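You operate a simulated robot arm through the tools that you are given. There is no shell and no other tool. Be economical: measure what you need, move in short steps, check, and stop when the job is done.

You are at the controls of a simulated robot arm. One attempt, no reset.

JOB
Bend-test the brown carrier's plate at stop 2.
Fine: set the bend stop before you pull the bend lever down to it; raise the lever again; leave the carrier docked.

The check looks at the end state, three seconds after you hand in, the way a careful person would. Anything else that was tipped, shoved, dropped, spilled or broken makes it a failure.

ROBOT AND FRAMES
A 7-joint arm with a two-finger parallel gripper, fixed in place. Base frame: the origin is at the foot of the arm, x ahead of it, y to its left, z up; the work surface is at about z = 0. Units: mm, degrees, N and s.
With the tool pointing down near the work surface it reaches from about 240 to 620 mm from the base axis. Its first joint turns from -66.0 to 66.0 degrees. Payload 2.6 kg.
Tool frame: the origin (TCP) lies between the finger pads and is the grasp point; the fingertips stand 30 mm ahead of it; z points along the fingers, y is the line along which they close. Largest opening 94 mm; finger width 28, thickness 10; the body of the gripper, 50 by 96 mm, starts 55 mm behind the TCP.
Orientation is that of the tool frame in the base frame, as [roll, pitch, yaw] about the fixed x, y, z axes, in that order (R = Rz(yaw) Ry(pitch) Rx(roll)). With the fingers straight down and closing along the base's y, the tool's x points along the base's -x, its y along +y and its z along -z.

CONTROLS
- The arm moves only by the tool apply_moves. Its argument "rows" is a list of rows, each a list of 7 numbers: the shift along the tool's x, y, z in mm, then the turn, a rotation vector about the tool's x, y, z in degrees, then the gripper command, from -1 (shut) to 1 (fully open), values between in proportion. In form: [[tx, ty, tz, rx, ry, rz, grip], ...]. A call has 1 to 12 rows; each row shifts and turns the commanded pose from where the row before left it, along the tool's axes as they then stand. Each row takes 0.2 s and may step no farther than 50 mm and 8.6 degrees from the row before; otherwise, or with a gripper value out of range, the whole call is refused. A pose out of reach is approached as far as the arm can. The call stops where the force on the tool passes 90 N (or 10 N more than at its start, if that is more) or the arm is blocked; 0.2 s more then pass. Each finger travels about 72 mm/s and halts on what it meets, pressing with about 32 N; the grip force reading is that of the motor and also rises with nothing between the fingers. The clock runs only during rows and for 0.2 s after the last one: add rows that do not move to give the fingers time. It gives the time, the measured TCP pose, the force on the tool (base axes), the opening and the grip force at its end, in the units of the frame above (readings bear some noise).
- Cameras (640 x 400 px; columns grow to the right, rows downward): "scene" is fixed at [34.2, 424.1, 575.7]; the picture's right is [-0.69, -0.73, 0.00], its down [-0.28, 0.26, -0.92] and it looks along [0.67, -0.63, -0.39] (base axes); focal length 263 px, centre (320, 200). "wrist" rides on the gripper at [76, 14, -102] in the tool frame; the picture's right is [-0.18, 0.98, 0.00], its down [-0.75, -0.14, -0.64] and it looks along [-0.63, -0.12, 0.77] (tool axes); focal length 243 px, centre (320, 200). There is no depth. A picture from a camera that has moved, and an enlarged one, comes with that camera's place and axes in the base frame and with its lens. The place of the scene camera against the robot may be out by one fixed shift of up to 25 mm in any direction.
- grab_frame(camera): a new picture of that camera. No time passes.
- close_up(camera, box): a new picture of the part [left, top, right, bottom] of that camera's present view, enlarged. No time passes.
- finish_job(): hands the job in; it is judged then, once.

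Work in short steps. Places have to be worked out from the pictures, the camera data and where the tool is seen: move nearer, look again, correct. Check each grasp and each placing, and mend what went wrong. You have 120 turns and 84 pictures in all, those below and enlarged ones among them. Open the gripper and draw the arm clear of the work before you hand the job in, unless the task says otherwise; then end with one line.

The tools are called after "Emit:" as name(argument=value, ...) on one line, values as JSON. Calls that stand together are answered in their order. apply_moves: Moves the arm, as the interface text tells. Its arguments: {"type":"object","properties":{"rows":{"type":"array","items":{"type":"array","items":{"type":"number"}}}},"required":["rows"]} The other tools are called the same way: grab_frame (camera) takes a picture; close_up (camera, box) takes an enlarged picture of a part of a camera's view; finish_job () hands the job in.

At the start:

```text
time_s: 0.0
ee_pos: [288.7, 70.0, 470.6]
tool_rot: [179.9, 0.0, -180.0]
force: [-0.6, -0.5, -0.4]
width: 94.0
grasp_force: 0.1
```

scene: 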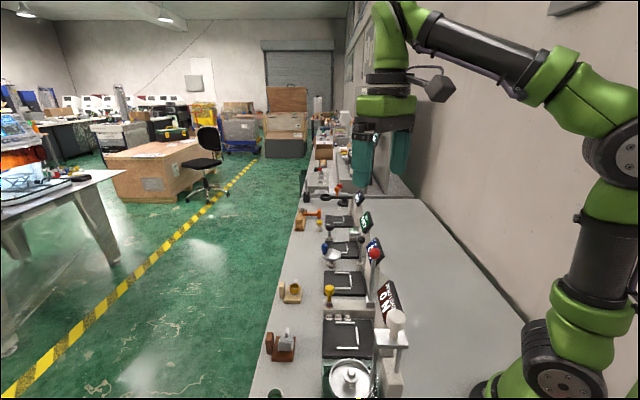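
wrist: 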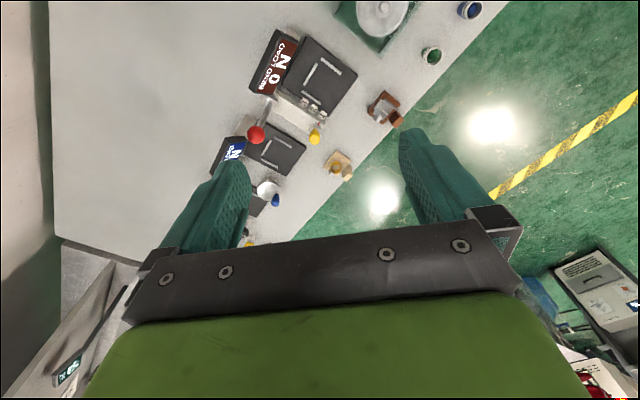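

I start by enlarging the bench area in both views to identify the stations.

Emit:
close_up(camera="scene", box=[240, 260, 440, 400])

Emit:
close_up(camera="wrist", box=[200, 0, 500, 220])

Emit:
close_up(camera="scene", box=[270, 170, 410, 280])

```text
2.86 times, centred on (340, 330) of scene
camera zoom: at [34.2, 424.1, 575.7], right [-0.69, -0.73, 0.0], down [-0.28, 0.26, -0.92], along [0.67, -0.63, -0.39], focal length 751 px, centre (263, -171)
```

zoom: 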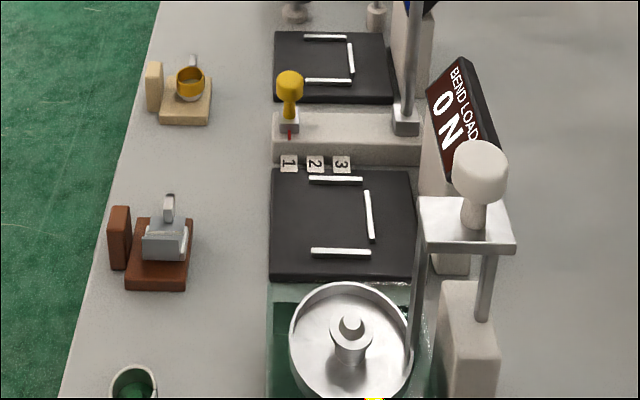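

```text
1.82 times, centred on (350, 110) of wrist
camera zoom: at [211.1, 84.2, 573.5], right [0.18, 0.98, 0.0], down [0.75, -0.14, 0.64], along [0.63, -0.12, -0.77], focal length 441 px, centre (266, 364)
```

zoom: 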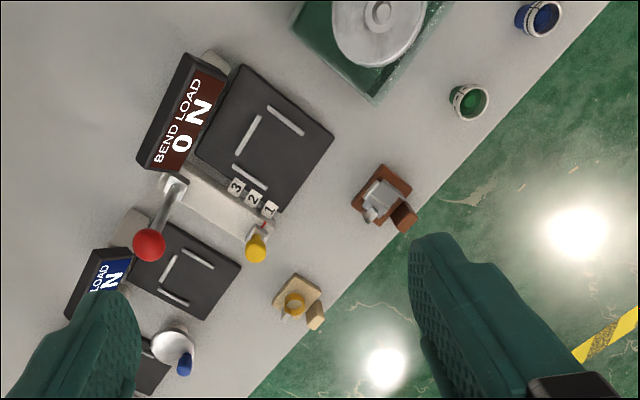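

```text
3.64 times, centred on (340, 225) of scene
camera zoom: at [34.2, 424.1, 575.7], right [-0.69, -0.73, 0.0], down [-0.28, 0.26, -0.92], along [0.67, -0.63, -0.39], focal length 956 px, centre (247, 109)
```

zoom: 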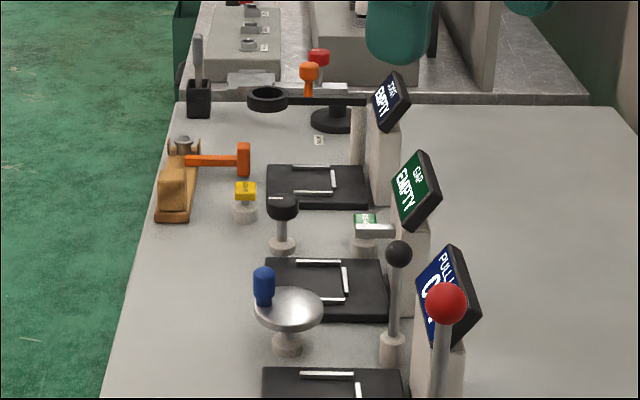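

The bench runs about -45° to base x. The brown-display station (dock pad, marks 1-2-3, yellow stop, and probably the red lever) sits near (340,60), and the brown carrier near (424,192). I go nearer and turn the wrist to line up with the bench.

Emit:
apply_moves(rows=[[-20, 12, 35, 0, 0, 0, 1], [-20, 12, 35, 0, 0, 0, 1], [-20, 13, 35, 0, 0, 0, 1], [-20, 13, 35, 0, 0, 0, 1], [0, 0, 0, 0, 0, 7.4, 1], [0, 0, 0, 0, 0, 7.4, 1], [0, 0, 0, 0, 0, 7.4, 1], [0, 0, 0, 0, 0, 7.4, 1], [0, 0, 0, 0, 0, 7.4, 1], [0, 0, 0, 0, 0, 7.4, 1]])

Emit:
grab_frame(camera="wrist")

Emit:
grab_frame(camera="scene")

```text
time_s: 2.2
ee_pos: [366.7, 118.0, 331.3]
tool_rot: [179.9, 0.0, 135.4]
force: [-0.1, -0.5, -0.6]
width: 93.9
grasp_force: 0.0
```

```text
78 pictures are left
camera wrist: at [323.0, 183.3, 433.6], right [0.82, 0.57, 0.0], down [0.44, -0.63, 0.64], along [0.37, -0.53, -0.77], focal length 243 px, centre (320, 200)
```

wrist: 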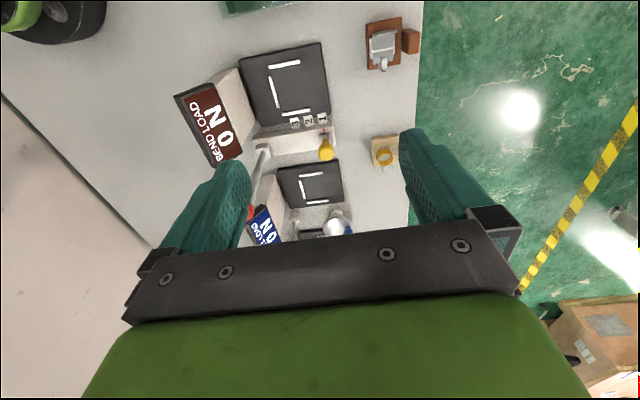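

```text
77 pictures are left
```

scene: 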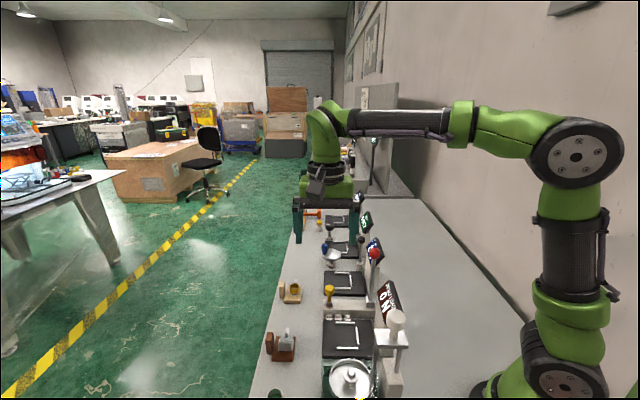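

The wrist view now lines up with the bench. I enlarge the station to measure it.

Emit:
close_up(camera="wrist", box=[230, 40, 350, 115])

Emit:
close_up(camera="wrist", box=[230, 105, 350, 180])

Emit:
close_up(camera="wrist", box=[340, 10, 440, 80])

```text
5.33 times, centred on (290, 78) of wrist
camera zoom: at [323.0, 183.3, 433.6], right [0.82, 0.57, 0.0], down [0.44, -0.63, 0.64], along [0.37, -0.53, -0.77], focal length 1294 px, centre (480, 853)
```

zoom: 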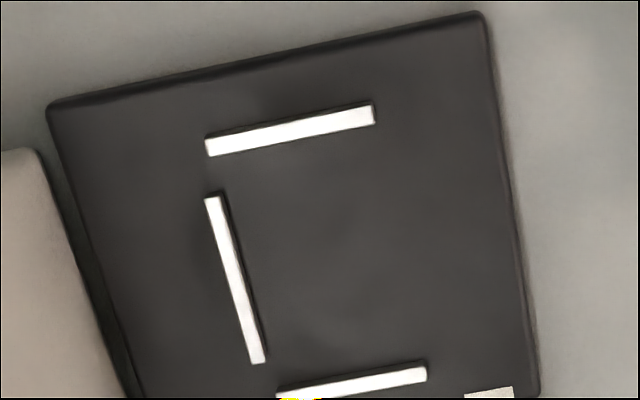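

```text
5.33 times, centred on (290, 142) of wrist
camera zoom: at [323.0, 183.3, 433.6], right [0.82, 0.57, 0.0], down [0.44, -0.63, 0.64], along [0.37, -0.53, -0.77], focal length 1294 px, centre (480, 507)
```

zoom: 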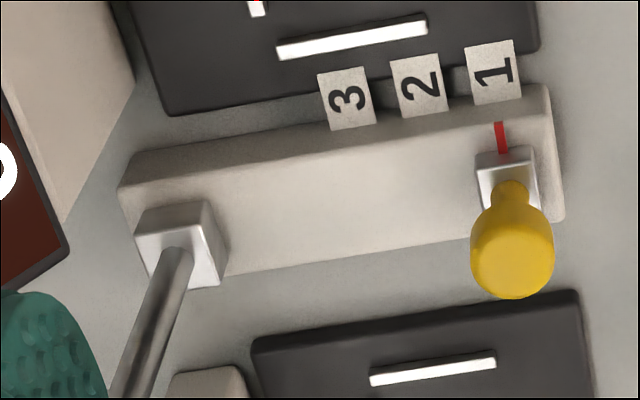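

```text
5.71 times, centred on (390, 45) of wrist
camera zoom: at [323.0, 183.3, 433.6], right [0.82, 0.57, 0.0], down [0.44, -0.63, 0.64], along [0.37, -0.53, -0.77], focal length 1386 px, centre (-80, 1086)
```

zoom: 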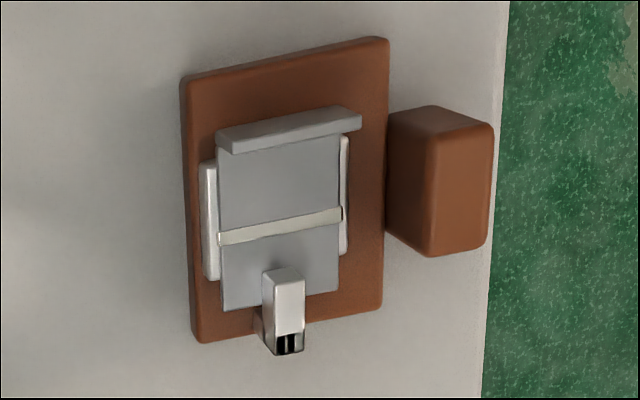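

Measured so far, in bench axes with e1=(.707,-.707) and e2=(.707,.707): the dock centre is near (350,58), the carrier centre near (432,193), and its handle block near (455,216). I check the heights around the carrier and the stop from the scene camera.

Emit:
close_up(camera="scene", box=[255, 315, 335, 365])

Emit:
close_up(camera="scene", box=[310, 235, 410, 325])

```text
8.00 times, centred on (295, 340) of scene
camera zoom: at [34.2, 424.1, 575.7], right [-0.69, -0.73, 0.0], down [-0.28, 0.26, -0.92], along [0.67, -0.63, -0.39], focal length 2103 px, centre (520, -920)
```

zoom: 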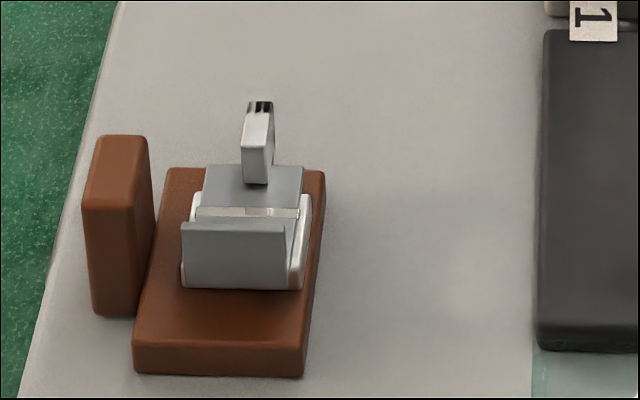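

```text
4.44 times, centred on (360, 280) of scene
camera zoom: at [34.2, 424.1, 575.7], right [-0.69, -0.73, 0.0], down [-0.28, 0.26, -0.92], along [0.67, -0.63, -0.39], focal length 1168 px, centre (142, -156)
```

zoom: 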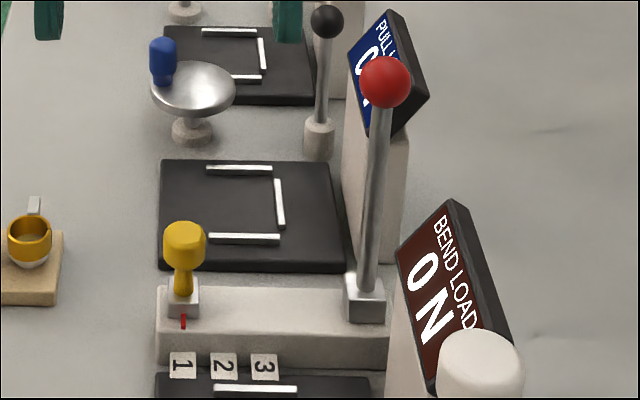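

Handle block is about 13 (e2) × 25 (e1) × ~50 high. I hover over it with the gripper half closed, fingers closing along e2.

Emit:
apply_moves(rows=[[0, 33, 20, 0, 0, 0, -0.04], [0, 33, 40, 0, 0, 0, -0.04], [0, 33, 45, 0, 0, 0, -0.04], [1, 32.5, 45, 0, 0, 0, -0.04], [0, 0, 41, 0, 0, 0, -0.04], [0, 0, 0, 0, 0, 0, -0.04]])

Emit:
grab_frame(camera="wrist")

Emit:
close_up(camera="scene", box=[230, 270, 350, 370])

```text
refused: row 2 steps farther than a row can; nothing moved
```

```text
71 pictures are left
camera wrist: at [323.0, 183.3, 433.6], right [0.82, 0.57, 0.0], down [0.44, -0.63, 0.64], along [0.37, -0.53, -0.77], focal length 243 px, centre (320, 200)
```

wrist: 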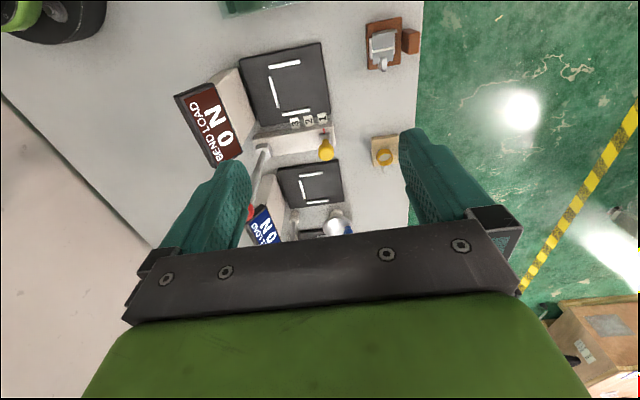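

```text
4.00 times, centred on (290, 320) of scene
camera zoom: at [34.2, 424.1, 575.7], right [-0.69, -0.73, 0.0], down [-0.28, 0.26, -0.92], along [0.67, -0.63, -0.39], focal length 1052 px, centre (440, -280)
```

zoom: 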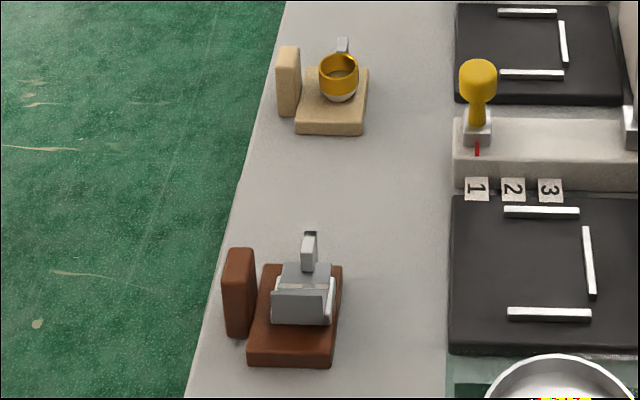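

One row was too long, so I repeat the move with smaller steps.

Emit:
apply_moves(rows=[[0, 22, 30, 0, 0, 0, -0.04], [0, 22, 34, 0, 0, 0, -0.04], [0, 22, 34, 0, 0, 0, -0.04], [0, 22, 34, 0, 0, 0, -0.04], [0, 22, 34, 0, 0, 0, -0.04], [1, 21.5, 35, 0, 0, 0, -0.04], [0, 0, 0, 0, 0, 0, -0.04]])

Emit:
grab_frame(camera="wrist")

Emit:
close_up(camera="scene", box=[230, 270, 350, 370])

```text
time_s: 3.8
ee_pos: [458.7, 214.4, 131.4]
tool_rot: [179.9, 0.0, 135.7]
force: [-0.4, -0.3, -0.3]
width: 45.1
grasp_force: 0.0
```

```text
69 pictures are left
camera wrist: at [414.6, 278.9, 232.6], right [0.82, 0.57, 0.0], down [0.44, -0.63, 0.64], along [0.37, -0.53, -0.77], focal length 243 px, centre (320, 200)
```

wrist: 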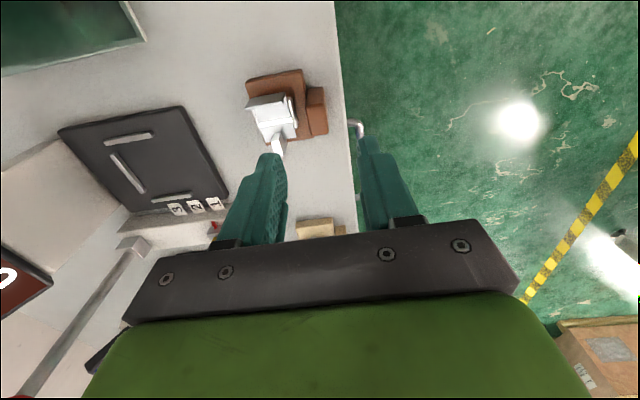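

```text
4.00 times, centred on (290, 320) of scene
camera zoom: at [34.2, 424.1, 575.7], right [-0.69, -0.73, 0.0], down [-0.28, 0.26, -0.92], along [0.67, -0.63, -0.39], focal length 1052 px, centre (440, -280)
```

zoom: 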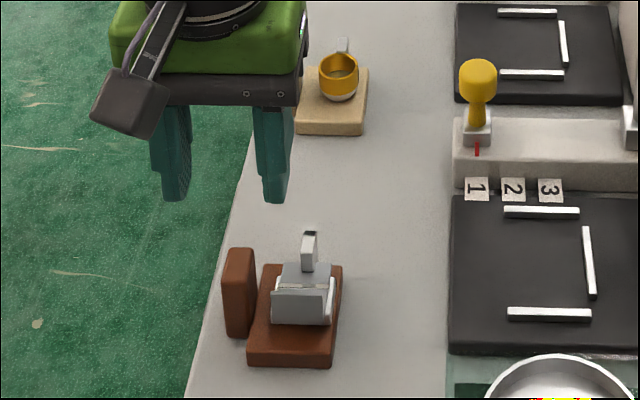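

The handle seems to lie somewhat nearer along -e1 than assumed, so I zoom in to triangulate.

Emit:
close_up(camera="wrist", box=[230, 60, 350, 160])

```text
4.00 times, centred on (290, 110) of wrist
camera zoom: at [414.6, 278.9, 232.6], right [0.82, 0.57, 0.0], down [0.44, -0.63, 0.64], along [0.37, -0.53, -0.77], focal length 970 px, centre (440, 560)
```

zoom: 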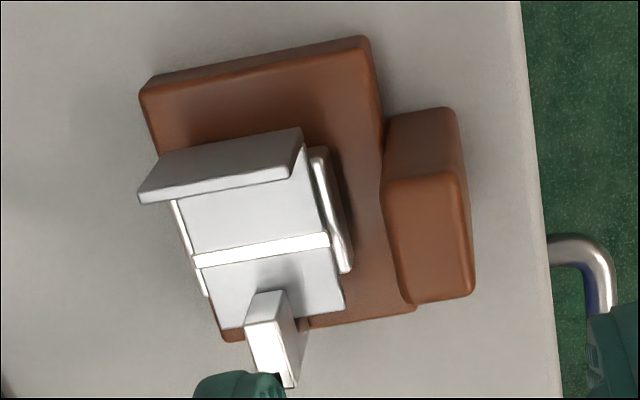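

Triangulated handle top: (456,217) at z≈46, almost exactly under the TCP. I narrow to 30 mm to clear the pin and descend part way.

Emit:
apply_moves(rows=[[0, 2, 0, 0, 0, 0, -0.36], [0, 0, 20, 0, 0, 0, -0.36], [0, 0, 20, 0, 0, 0, -0.36], [0, 0, 18, 0, 0, 0, -0.36]])

Emit:
close_up(camera="wrist", box=[220, 40, 420, 200])

Emit:
close_up(camera="scene", box=[230, 290, 350, 370])

```text
time_s: 4.8
ee_pos: [460.8, 215.3, 72.1]
tool_rot: [-180.0, 0.1, 135.6]
force: [0.1, 0.1, -0.5]
width: 30.1
grasp_force: 0.1
```

```text
2.50 times, centred on (320, 120) of wrist
camera zoom: at [415.9, 279.9, 174.7], right [0.82, 0.57, 0.0], down [0.44, -0.63, 0.64], along [0.37, -0.53, -0.77], focal length 606 px, centre (320, 400)
```

zoom: 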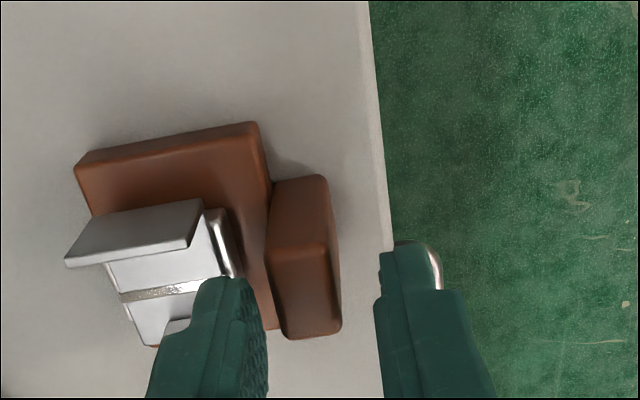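

```text
5.00 times, centred on (290, 330) of scene
camera zoom: at [34.2, 424.1, 575.7], right [-0.69, -0.73, 0.0], down [-0.28, 0.26, -0.92], along [0.67, -0.63, -0.39], focal length 1315 px, centre (470, -450)
```

zoom: 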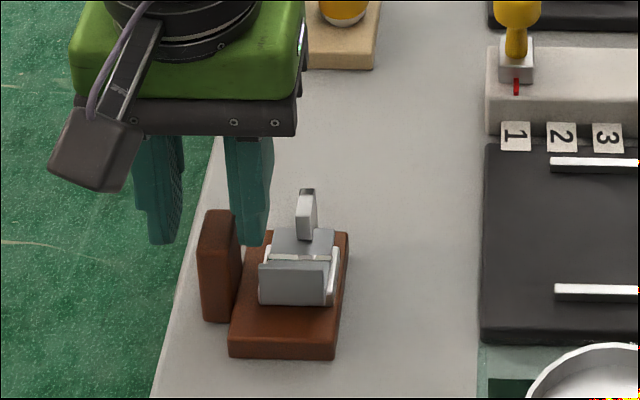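

Fingers straddle the handle with good clearance. I go down 17 mm and close.

Emit:
apply_moves(rows=[[1.5, -1, 9, 0, 0, 0, -0.36], [0, 0, 8, 0, 0, 0, -0.36], [0, -1, 0, 0, 0, 0, -0.7], [0, 0, 0, 0, 0, 0, -1], [0, 0, 0, 0, 0, 0, -1]])

Emit:
close_up(camera="wrist", box=[220, 40, 420, 200])

```text
time_s: 6.0
ee_pos: [459.0, 214.7, 55.4]
tool_rot: [-179.9, 0.0, 135.7]
force: [-0.4, -0.1, 0.2]
width: 15.2
grasp_force: 31.9
```

```text
2.50 times, centred on (320, 120) of wrist
camera zoom: at [413.7, 279.2, 157.5], right [0.82, 0.57, 0.0], down [0.44, -0.63, 0.64], along [0.37, -0.53, -0.77], focal length 606 px, centre (320, 400)
```

zoom: 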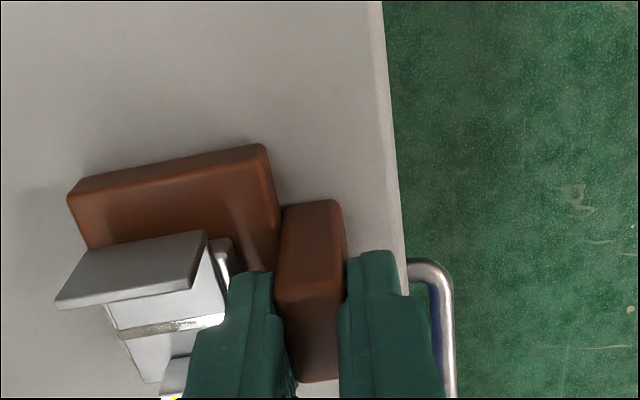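

The handle is gripped at 15 mm. I lift straight up and check.

Emit:
apply_moves(rows=[[0, 0, -10, 0, 0, 0, -1], [0, 0, -20, 0, 0, 0, -1], [0, 0, -25, 0, 0, 0, -1], [0, 0, -20, 0, 0, 0, -1]])

Emit:
close_up(camera="scene", box=[230, 260, 370, 370])

```text
time_s: 7.0
ee_pos: [457.6, 215.6, 130.8]
tool_rot: [179.8, 0.0, 135.6]
force: [-0.6, -0.6, -0.7]
width: 15.6
grasp_force: 31.8
```

```text
3.64 times, centred on (300, 315) of scene
camera zoom: at [34.2, 424.1, 575.7], right [-0.69, -0.73, 0.0], down [-0.28, 0.26, -0.92], along [0.67, -0.63, -0.39], focal length 956 px, centre (393, -218)
```

zoom: 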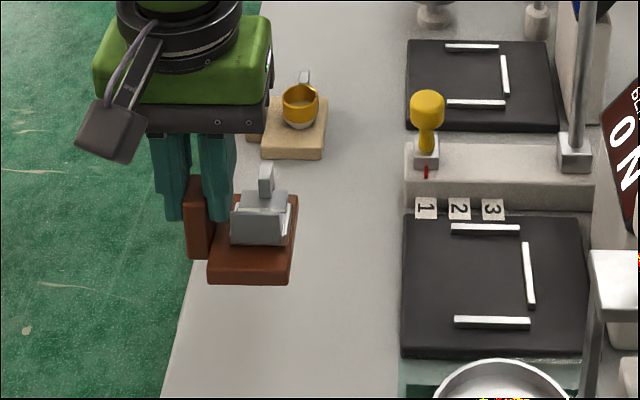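

It lifts level. I carry it toward the dock, staying a little outside.

Emit:
apply_moves(rows=[[-6, -22, 0, 0, 0, 0, -1], [-6, -22, 0, 0, 0, 0, -1], [-6, -22, 0, 0, 0, 0, -1], [-6, -22, 0, 0, 0, 0, -1], [-6, -22, 0, 0, 0, 0, -1], [-5, -20, 0, 0, 0, 0, -1], [0, 0, 20, 0, 0, 0, -1], [0, 0, 0, 0, 0, 0, -1]])

Emit:
grab_frame(camera="wrist")

Emit:
close_up(camera="scene", box=[290, 270, 430, 370])

```text
time_s: 8.8
ee_pos: [391.9, 98.5, 111.4]
tool_rot: [179.9, 0.0, 135.6]
force: [0.0, -0.3, -1.1]
width: 15.4
grasp_force: 32.2
```

```text
62 pictures are left
camera wrist: at [347.5, 162.0, 212.5], right [0.82, 0.57, 0.0], down [0.44, -0.63, 0.64], along [0.37, -0.53, -0.77], focal length 243 px, centre (320, 200)
```

wrist: 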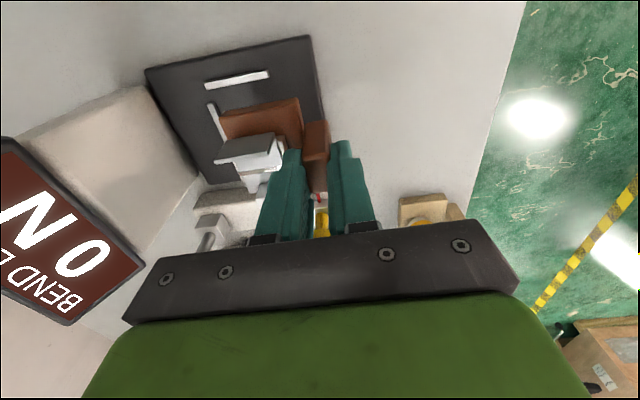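

```text
4.00 times, centred on (360, 320) of scene
camera zoom: at [34.2, 424.1, 575.7], right [-0.69, -0.73, 0.0], down [-0.28, 0.26, -0.92], along [0.67, -0.63, -0.39], focal length 1052 px, centre (160, -280)
```

zoom: 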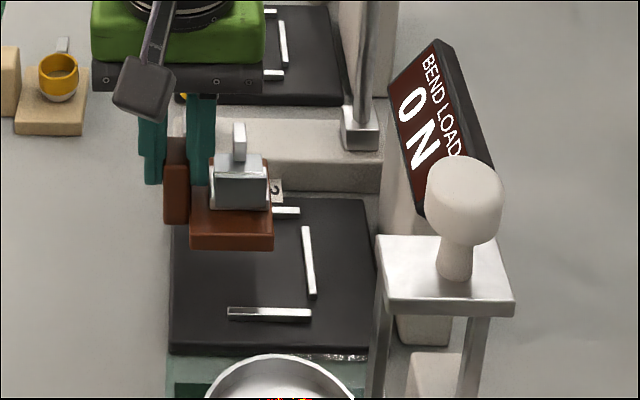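

I zoom on the visible rails to fix their height and position.

Emit:
close_up(camera="wrist", box=[140, 30, 340, 190])

```text
2.50 times, centred on (240, 110) of wrist
camera zoom: at [347.5, 162.0, 212.5], right [0.82, 0.57, 0.0], down [0.44, -0.63, 0.64], along [0.37, -0.53, -0.77], focal length 606 px, centre (520, 425)
```

zoom: 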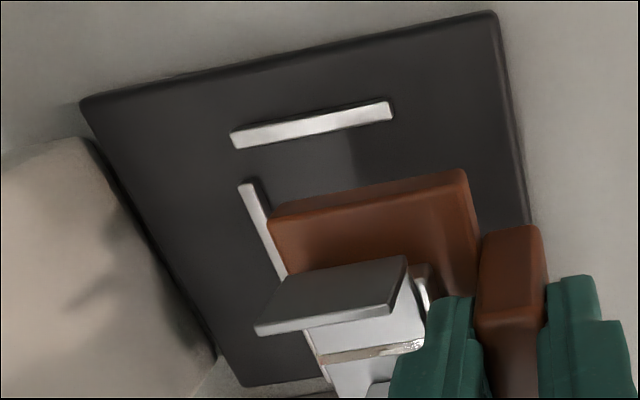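

Rails lie at z≈12, dock centre at e1≈205.5, and the inner rail's face at e2≈264.5. The carrier reads about 2° clockwise-off and 1.5 mm short, so I correct, move in and lower most of the way.

Emit:
apply_moves(rows=[[0, -7, 0, 0, 0, 1.5, -1], [-1.5, -7, 0, 0, 0, 0, -1], [0, -7, 0, 0, 0, 0, -1], [0, 0, 15, 0, 0, 0, -1], [0, 0, 15, 0, 0, 0, -1], [0, 0, 0, 0, 0, 0, -1]])

Emit:
close_up(camera="wrist", box=[160, 40, 360, 200])

Emit:
close_up(camera="scene", box=[300, 290, 400, 360])

```text
time_s: 10.2
ee_pos: [379.1, 81.4, 79.9]
tool_rot: [179.9, 0.0, 134.1]
force: [-0.1, 0.5, -1.4]
width: 15.5
grasp_force: 32.1
```

```text
2.50 times, centred on (260, 120) of wrist
camera zoom: at [335.4, 147.0, 182.2], right [0.83, 0.55, 0.0], down [0.42, -0.64, 0.64], along [0.35, -0.53, -0.77], focal length 606 px, centre (470, 400)
```

zoom: 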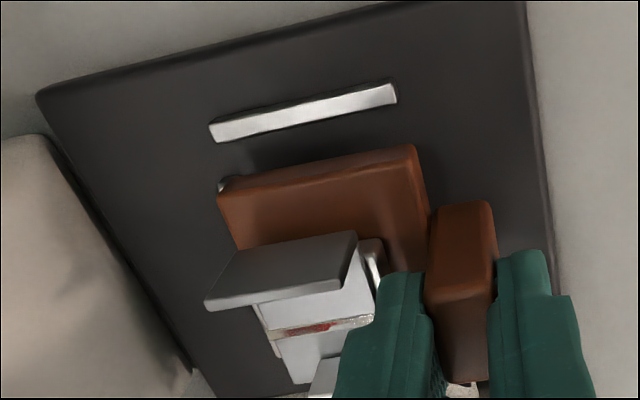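

```text
5.71 times, centred on (350, 325) of scene
camera zoom: at [34.2, 424.1, 575.7], right [-0.69, -0.73, 0.0], down [-0.28, 0.26, -0.92], along [0.67, -0.63, -0.39], focal length 1502 px, centre (149, -514)
```

zoom: 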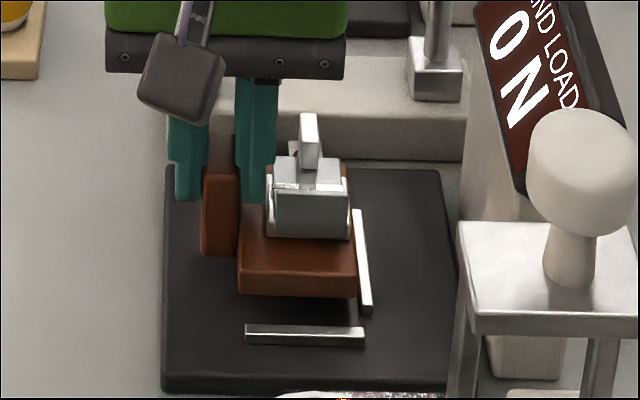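

Aligned, with about 2 mm to correct toward -e1. I lower onto the pad gently.

Emit:
apply_moves(rows=[[2, 0, 0, 0, 0, 0, -1], [0, 0, 8, 0, 0, 0, -1], [0, 0, 4, 0, 0, 0, -1], [0, 0, 2, 0, 0, 0, -1], [0, 0, 0, 0, 0, 0, -1]])

Emit:
close_up(camera="scene", box=[300, 290, 400, 360])

```text
time_s: 11.4
ee_pos: [376.7, 82.5, 67.5]
tool_rot: [179.8, -0.1, 133.9]
force: [-8.2, -3.2, 23.0]
width: 15.3
grasp_force: 31.8
```

```text
5.71 times, centred on (350, 325) of scene
camera zoom: at [34.1, 424.1, 575.8], right [-0.69, -0.73, 0.0], down [-0.28, 0.26, -0.92], along [0.67, -0.63, -0.39], focal length 1502 px, centre (149, -514)
```

zoom: 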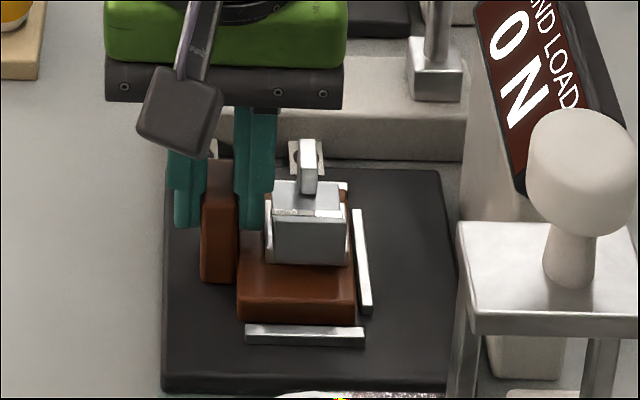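

Contact came at TCP 67.5 (23 N). I check from the wrist whether the carrier sits flat on the pad rather than on a rail.

Emit:
close_up(camera="wrist", box=[160, 40, 360, 200])

Emit:
close_up(camera="scene", box=[325, 310, 375, 350])

```text
2.50 times, centred on (260, 120) of wrist
camera zoom: at [333.9, 148.9, 169.3], right [0.83, 0.55, 0.0], down [0.42, -0.64, 0.64], along [0.35, -0.54, -0.77], focal length 606 px, centre (470, 400)
```

zoom: 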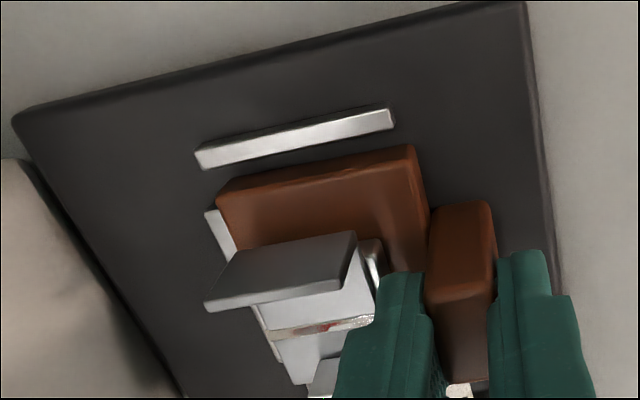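

```text
10.00 times, centred on (350, 330) of scene
camera zoom: at [34.1, 424.1, 575.8], right [-0.69, -0.73, 0.0], down [-0.28, 0.26, -0.92], along [0.67, -0.63, -0.39], focal length 2629 px, centre (20, -1100)
```

zoom: 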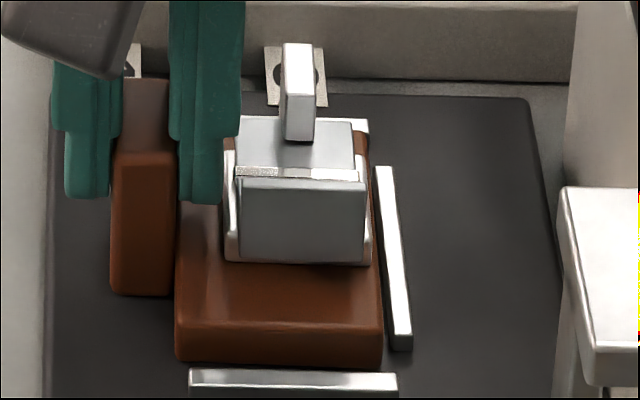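

It sits flat between the rails with about 3–5 mm left to the inner rail. I ease the down-pressure and slide it in until it touches.

Emit:
apply_moves(rows=[[0, 0, -1, 0, 0, 0, -1], [0, -1.5, 0, 0, 0, 0, -1], [0, -1.5, 0, 0, 0, 0, -1], [0, -1.5, 0, 0, 0, 0, -1], [0, 0, 0, 0, 0, 0, -1]])

Emit:
close_up(camera="scene", box=[325, 310, 375, 350])

```text
time_s: 12.6
ee_pos: [374.9, 81.9, 68.4]
tool_rot: [179.5, 0.2, 134.2]
force: [13.6, 16.6, 4.2]
width: 15.6
grasp_force: 31.9
```

```text
10.00 times, centred on (350, 330) of scene
camera zoom: at [34.2, 424.1, 575.8], right [-0.69, -0.73, 0.0], down [-0.28, 0.26, -0.92], along [0.67, -0.63, -0.39], focal length 2629 px, centre (20, -1100)
```

zoom: 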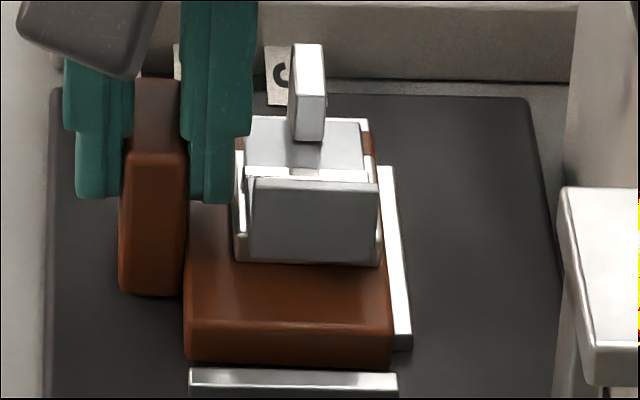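

Reaction of ~21 N outward: it is seated against the inner rail. I release with a limited opening and rise.

Emit:
apply_moves(rows=[[0, 0.8, 0, 0, 0, 0, -1], [0, 0, 0, 0, 0, 0, -0.45], [0, 0, 0, 0, 0, 0, -0.36], [0, 0, -15, 0, 0, 0, -0.36], [0, 0, -30, 0, 0, 0, -0.36], [0, 0, -40, 0, 0, 0, -0.36], [0, 0, -40, 0, 0, 0, -0.36]])

Emit:
grab_frame(camera="wrist")

Emit:
close_up(camera="scene", box=[310, 230, 430, 350])

```text
time_s: 14.2
ee_pos: [373.7, 80.3, 192.8]
tool_rot: [179.9, 0.0, 134.0]
force: [0.1, 0.8, -0.1]
width: 30.4
grasp_force: 0.0
```

```text
53 pictures are left
camera wrist: at [330.1, 145.4, 294.6], right [0.83, 0.55, 0.0], down [0.42, -0.64, 0.64], along [0.35, -0.54, -0.77], focal length 243 px, centre (320, 200)
```

wrist: 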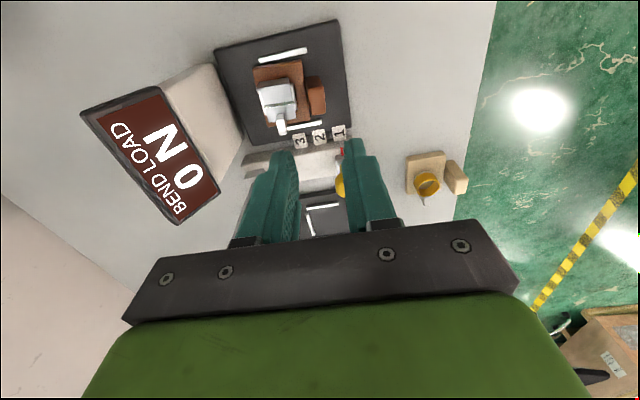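

```text
3.33 times, centred on (370, 290) of scene
camera zoom: at [34.2, 424.1, 575.7], right [-0.69, -0.73, 0.0], down [-0.28, 0.26, -0.92], along [0.67, -0.63, -0.39], focal length 876 px, centre (153, -100)
```

zoom: 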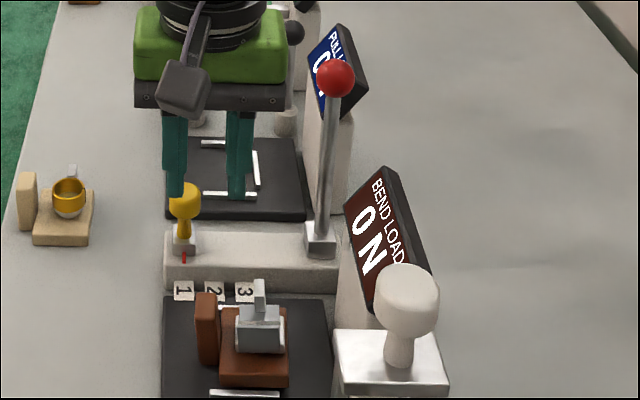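

Carrier docked. Now the stop: the yellow knob should be around (440,31), head at z≈80. I move back from it along -e1 for a clear look with the fingers wide.

Emit:
apply_moves(rows=[[-15, 5, -5, 0, 0, 0, 0.2], [-15, 5, 0, 0, 0, 0, 0.2], [0, 4, 0, 0, 0, 0, 0.2]])

Emit:
close_up(camera="wrist", box=[200, 60, 400, 220])

Emit:
close_up(camera="scene", box=[320, 235, 410, 325])

```text
time_s: 15.0
ee_pos: [404.8, 69.0, 198.0]
tool_rot: [-179.9, 0.0, 134.0]
force: [0.2, -0.1, -0.3]
width: 56.3
grasp_force: 0.1
```

```text
2.50 times, centred on (300, 140) of wrist
camera zoom: at [361.6, 133.9, 299.6], right [0.83, 0.55, 0.0], down [0.42, -0.64, 0.64], along [0.35, -0.54, -0.77], focal length 606 px, centre (370, 350)
```

zoom: 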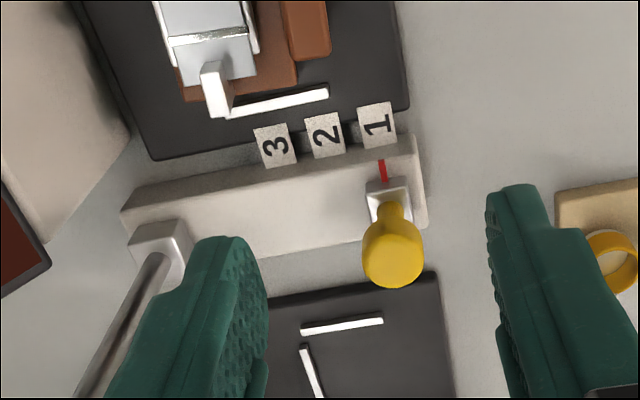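

```text
4.44 times, centred on (365, 280) of scene
camera zoom: at [34.2, 424.1, 575.7], right [-0.69, -0.73, 0.0], down [-0.28, 0.26, -0.92], along [0.67, -0.63, -0.39], focal length 1168 px, centre (120, -156)
```

zoom: 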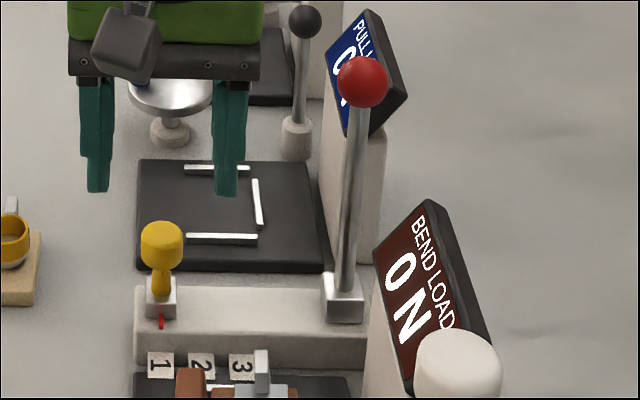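

Knob head at about (441,29.5,79). I move above it and lower partway.

Emit:
apply_moves(rows=[[-27, -1.4, 0, 0, 0, 0, 0.2], [-26.5, 0, 0, 0, 0, 0, 0.2], [0, 0, 30, 0, 0, 0, 0.2], [0, 0, 30, 0, 0, 0, 0.2], [0, 0, 0, 0, 0, 0, 0.2]])

Emit:
close_up(camera="wrist", box=[220, 80, 420, 240])

Emit:
close_up(camera="scene", box=[310, 235, 400, 325])

```text
time_s: 16.2
ee_pos: [439.7, 29.6, 136.4]
tool_rot: [179.8, -0.1, 134.1]
force: [-0.4, 0.2, 0.0]
width: 56.4
grasp_force: 0.1
```

```text
2.50 times, centred on (320, 160) of wrist
camera zoom: at [398.1, 94.7, 238.9], right [0.83, 0.55, 0.0], down [0.42, -0.64, 0.64], along [0.35, -0.54, -0.77], focal length 606 px, centre (320, 300)
```

zoom: 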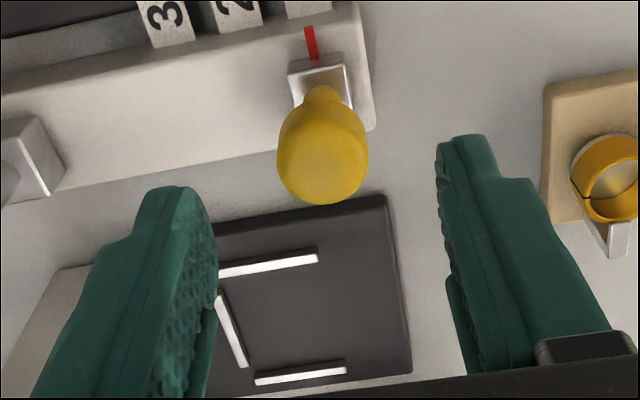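

```text
4.44 times, centred on (355, 280) of scene
camera zoom: at [34.2, 424.1, 575.7], right [-0.69, -0.73, 0.0], down [-0.28, 0.26, -0.92], along [0.67, -0.63, -0.39], focal length 1168 px, centre (164, -156)
```

zoom: 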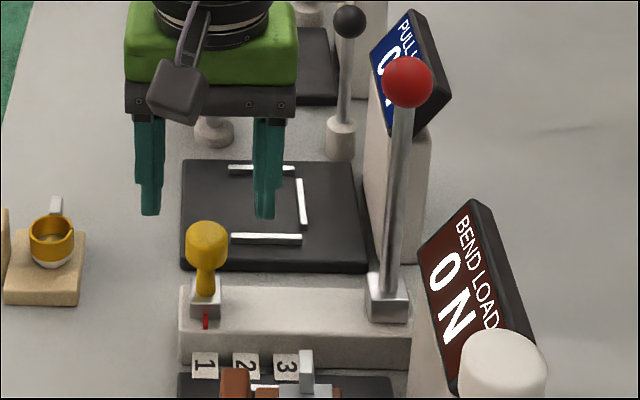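

Offset only ~3 mm. I correct, descend over the head, and close on it.

Emit:
apply_moves(rows=[[-2.2, 1.5, 20, 0, 0, 0, 0.2], [0, 0, 18, 0, 0, 0, 0], [0, 0, 14, 0, 0, 0, -0.2], [0, 0, 0, 0, 0, 0, -0.7], [0, 0, 0, 0, 0, 0, -1], [0, 0, 0, 0, 0, 0, -1]])

Emit:
close_up(camera="wrist", box=[220, 80, 420, 240])

Emit:
close_up(camera="scene", box=[310, 235, 400, 325])

```text
time_s: 17.6
ee_pos: [443.7, 28.3, 85.6]
tool_rot: [-180.0, -0.1, 134.0]
force: [-8.1, -5.3, 1.6]
width: 24.8
grasp_force: 45.1
```

```text
2.50 times, centred on (320, 160) of wrist
camera zoom: at [400.5, 94.0, 187.3], right [0.83, 0.55, 0.0], down [0.42, -0.64, 0.64], along [0.35, -0.54, -0.77], focal length 606 px, centre (320, 300)
```

zoom: 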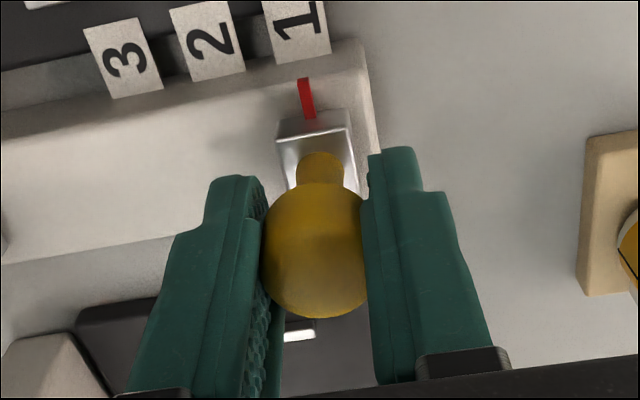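

```text
4.44 times, centred on (355, 280) of scene
camera zoom: at [34.2, 424.1, 575.7], right [-0.69, -0.73, 0.0], down [-0.28, 0.26, -0.92], along [0.67, -0.63, -0.39], focal length 1168 px, centre (164, -156)
```

zoom: 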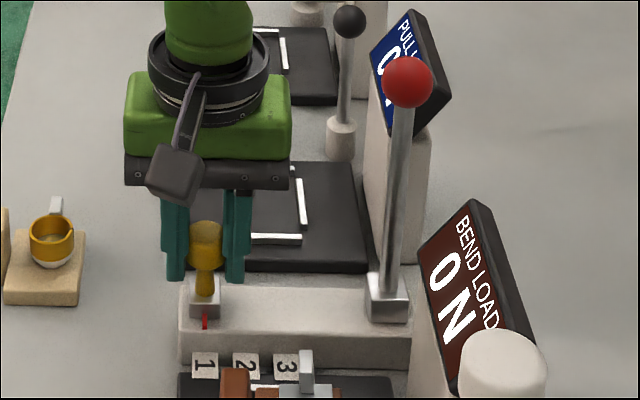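

Knob gripped (24.8 mm). I slide it inward about 22 mm and look.

Emit:
apply_moves(rows=[[0, -4, 0, 0, 0, 0, -1], [0, -5, 0, 0, 0, 0, -1], [0, -5, 0, 0, 0, 0, -1], [0, -5, 0, 0, 0, 0, -1], [0, -4, 0, 0, 0, 0, -1], [0, 0, 0, 0, 0, 0, -1]])

Emit:
close_up(camera="wrist", box=[220, 80, 420, 240])

Emit:
close_up(camera="scene", box=[330, 290, 390, 340])

```text
time_s: 19.0
ee_pos: [427.1, 12.0, 84.7]
tool_rot: [-180.0, 0.0, 134.2]
force: [3.8, -6.7, -14.8]
width: 24.6
grasp_force: 45.0
```

```text
2.50 times, centred on (320, 160) of wrist
camera zoom: at [384.1, 78.0, 187.3], right [0.83, 0.55, 0.0], down [0.42, -0.64, 0.64], along [0.35, -0.54, -0.77], focal length 606 px, centre (320, 300)
```

zoom: 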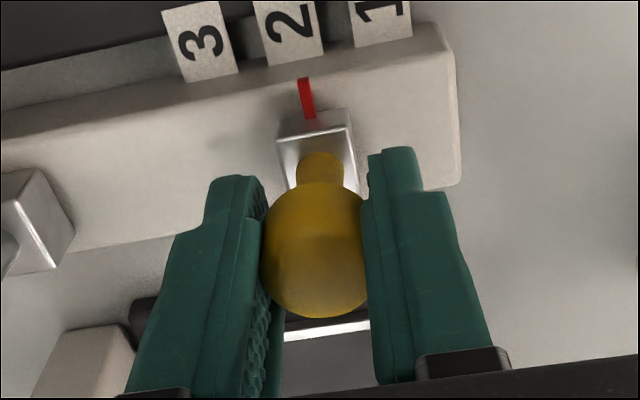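

```text
8.00 times, centred on (360, 315) of scene
camera zoom: at [34.3, 424.1, 575.7], right [-0.69, -0.73, 0.0], down [-0.28, 0.26, -0.92], along [0.67, -0.63, -0.39], focal length 2103 px, centre (0, -720)
```

zoom: 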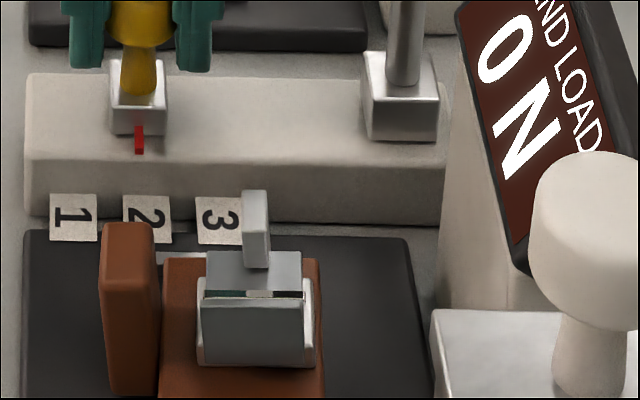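

Pointer is about 2.4 mm short of the centre of "2". I nudge it on.

Emit:
apply_moves(rows=[[0, -1.2, 0, 0, 0, 0, -1], [0, -1.2, 0, 0, 0, 0, -1], [0, 0, 0, 0, 0, 0, -1]])

Emit:
close_up(camera="scene", box=[330, 290, 390, 340])

```text
time_s: 19.8
ee_pos: [426.5, 10.4, 86.3]
tool_rot: [180.0, 0.1, 134.0]
force: [6.5, -8.6, -14.7]
width: 24.9
grasp_force: 44.6
```

```text
8.00 times, centred on (360, 315) of scene
camera zoom: at [34.3, 424.1, 575.7], right [-0.69, -0.73, 0.0], down [-0.28, 0.26, -0.92], along [0.67, -0.63, -0.39], focal length 2103 px, centre (0, -720)
```

zoom: 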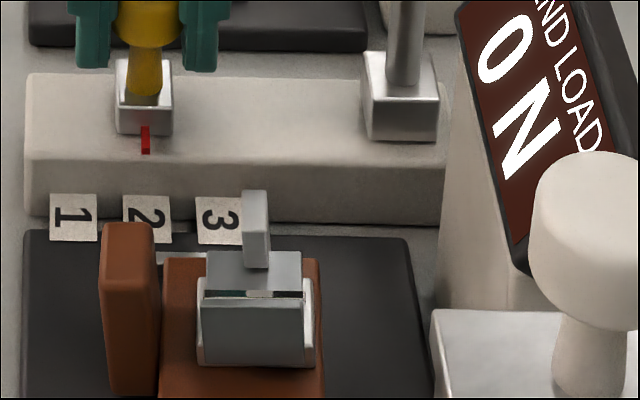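

Aligned with 2. I release, rise, and check the stop stays.

Emit:
apply_moves(rows=[[0, 0, 0, 0, 0, 0, -0.2], [0, 0, 0, 0, 0, 0, 0], [0, 0, -30, 0, 0, 0, 0], [0, 0, -45, 0, 0, 0, 0], [0, 0, -45, 0, 0, 0, 0], [0, 0, -45, 0, 0, 0, 0], [0, 0, -30, 0, 0, 0, 0]])

Emit:
grab_frame(camera="wrist")

Emit:
close_up(camera="scene", box=[325, 235, 415, 335])

```text
time_s: 21.4
ee_pos: [426.6, 11.6, 280.9]
tool_rot: [179.9, 0.0, 134.1]
force: [0.4, -0.6, -0.6]
width: 47.0
grasp_force: 0.1
```

```text
42 pictures are left
camera wrist: at [382.4, 76.8, 382.5], right [0.83, 0.55, 0.0], down [0.42, -0.64, 0.64], along [0.35, -0.53, -0.77], focal length 243 px, centre (320, 200)
```

wrist: 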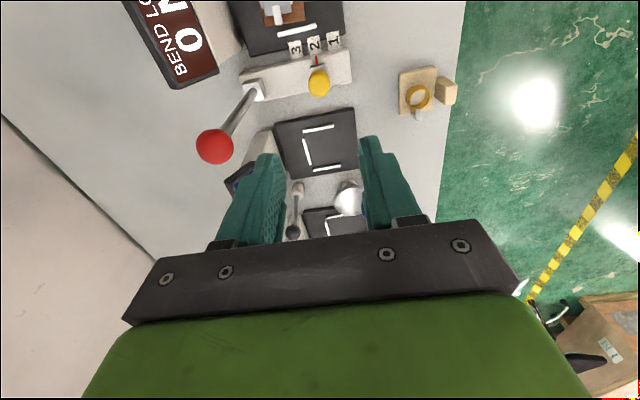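

```text
4.00 times, centred on (370, 285) of scene
camera zoom: at [34.2, 424.1, 575.7], right [-0.69, -0.73, 0.0], down [-0.28, 0.26, -0.92], along [0.67, -0.63, -0.39], focal length 1052 px, centre (120, -140)
```

zoom: 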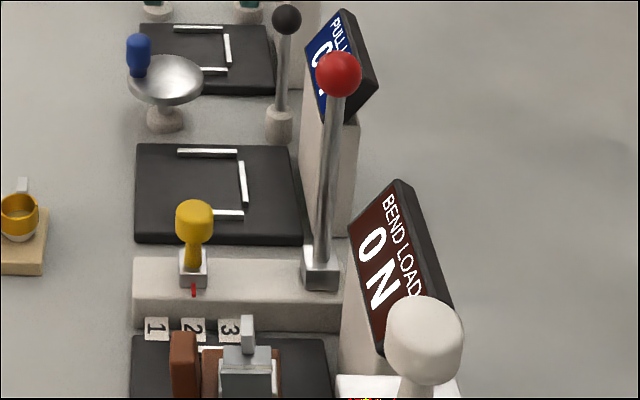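

Stop holds at 2. Ball of the lever triangulates to (363,-50,200), rod vertical, in line with the strip, so it swings outward along +e2. I rotate 90° so the fingers close along e1 (the swing axis).

Emit:
apply_moves(rows=[[0, 0, 0, 0, 0, -8.2, 0.3], [0, 0, 0, 0, 0, -8.2, 0.3], [0, 0, 0, 0, 0, -8.2, 0.3], [0, 0, 0, 0, 0, -8.2, 0.3], [0, 0, 0, 0, 0, -8.2, 0.3], [0, 0, 0, 0, 0, -8.2, 0.3], [0, 0, 0, 0, 0, -8.2, 0.3], [0, 0, 0, 0, 0, -8.2, 0.3], [0, 0, 0, 0, 0, -8.2, 0.3], [0, 0, 0, 0, 0, -8.2, 0.3], [0, 0, 0, 0, 0, -7.6, 0.3]])

```text
time_s: 23.8
ee_pos: [425.0, 11.8, 280.7]
tool_rot: [180.0, 0.0, -136.2]
force: [0.0, 0.6, 0.2]
width: 61.1
grasp_force: 0.1
```

Now over the ball at safe height.

Emit:
apply_moves(rows=[[30, 0, 0, 0, 0, 0, 0.3], [30, -1, 0, 0, 0, 0, 0.3], [28, -0.6, 0, 0, 0, 0, 0.3], [0, 0, 0, 0, 0, 0, 0.3]])

Emit:
grab_frame(camera="wrist")

```text
time_s: 24.8
ee_pos: [362.5, -51.0, 281.1]
tool_rot: [-180.0, 0.0, -136.4]
force: [-0.2, -0.6, 0.1]
width: 60.9
grasp_force: 0.1
```

```text
40 pictures are left
camera wrist: at [297.3, -93.2, 382.8], right [-0.55, 0.84, 0.0], down [0.64, 0.42, 0.64], along [0.54, 0.35, -0.77], focal length 243 px, centre (320, 200)
```

wrist: 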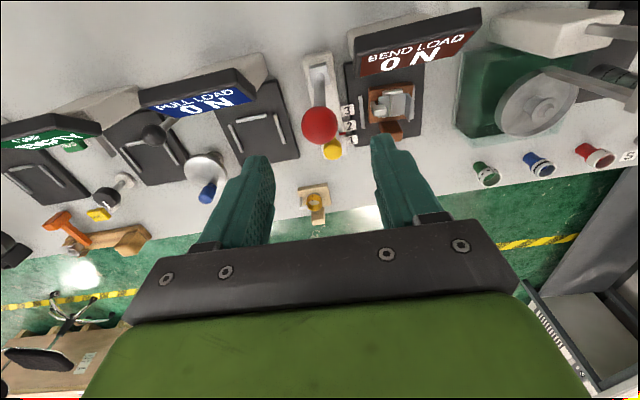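

Ball lies exactly under the TCP. I descend to its centre and close.

Emit:
apply_moves(rows=[[0, 0, 30, 0, 0, 0, 0.3], [0, 0, 30, 0, 0, 0, 0.3], [0, 0, 20, 0, 0, 0, 0.3], [0, 0, 0, 0, 0, 0, -0.3], [0, 0, 0, 0, 0, 0, -0.8], [0, 0, 0, 0, 0, 0, -0.8]])

Emit:
grab_frame(camera="scene")

```text
time_s: 26.2
ee_pos: [362.8, -51.7, 201.5]
tool_rot: [-179.7, 0.2, -136.2]
force: [13.8, -7.3, -8.9]
width: 28.9
grasp_force: 45.7
```

```text
39 pictures are left
```

scene: 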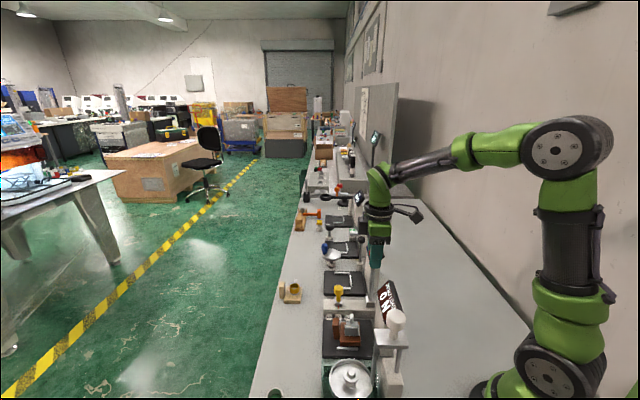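

Ball gripped (28.9 mm). I start the pull along the arc with the first ~20°.

Emit:
apply_moves(rows=[[-5.4, 0, 0.1, 0, 0, 0, -0.8], [-5.4, 0, 0.3, 0, 0, 0, -0.8], [-10.8, 0, 1.1, 0, 0, 0, -0.8], [-10.6, 0, 1.9, 0, 0, 0, -0.8], [-10.5, 0, 2.6, 0, 0, 0, -0.8], [-10.3, 0, 3.4, 0, 0, 0, -0.8], [0, 0, 0, 0, 0, 0, -0.8]])

Emit:
close_up(camera="scene", box=[310, 200, 430, 350])

```text
time_s: 27.8
ee_pos: [400.3, -13.9, 191.0]
tool_rot: [-179.9, 0.0, -136.3]
force: [1.5, -9.5, 3.3]
width: 29.2
grasp_force: 45.5
```

```text
2.67 times, centred on (370, 275) of scene
camera zoom: at [34.2, 424.1, 575.7], right [-0.69, -0.73, 0.0], down [-0.28, 0.26, -0.92], along [0.67, -0.63, -0.39], focal length 701 px, centre (187, 0)
```

zoom: 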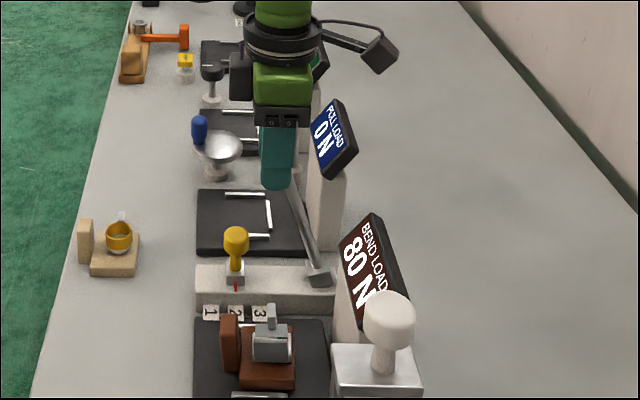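

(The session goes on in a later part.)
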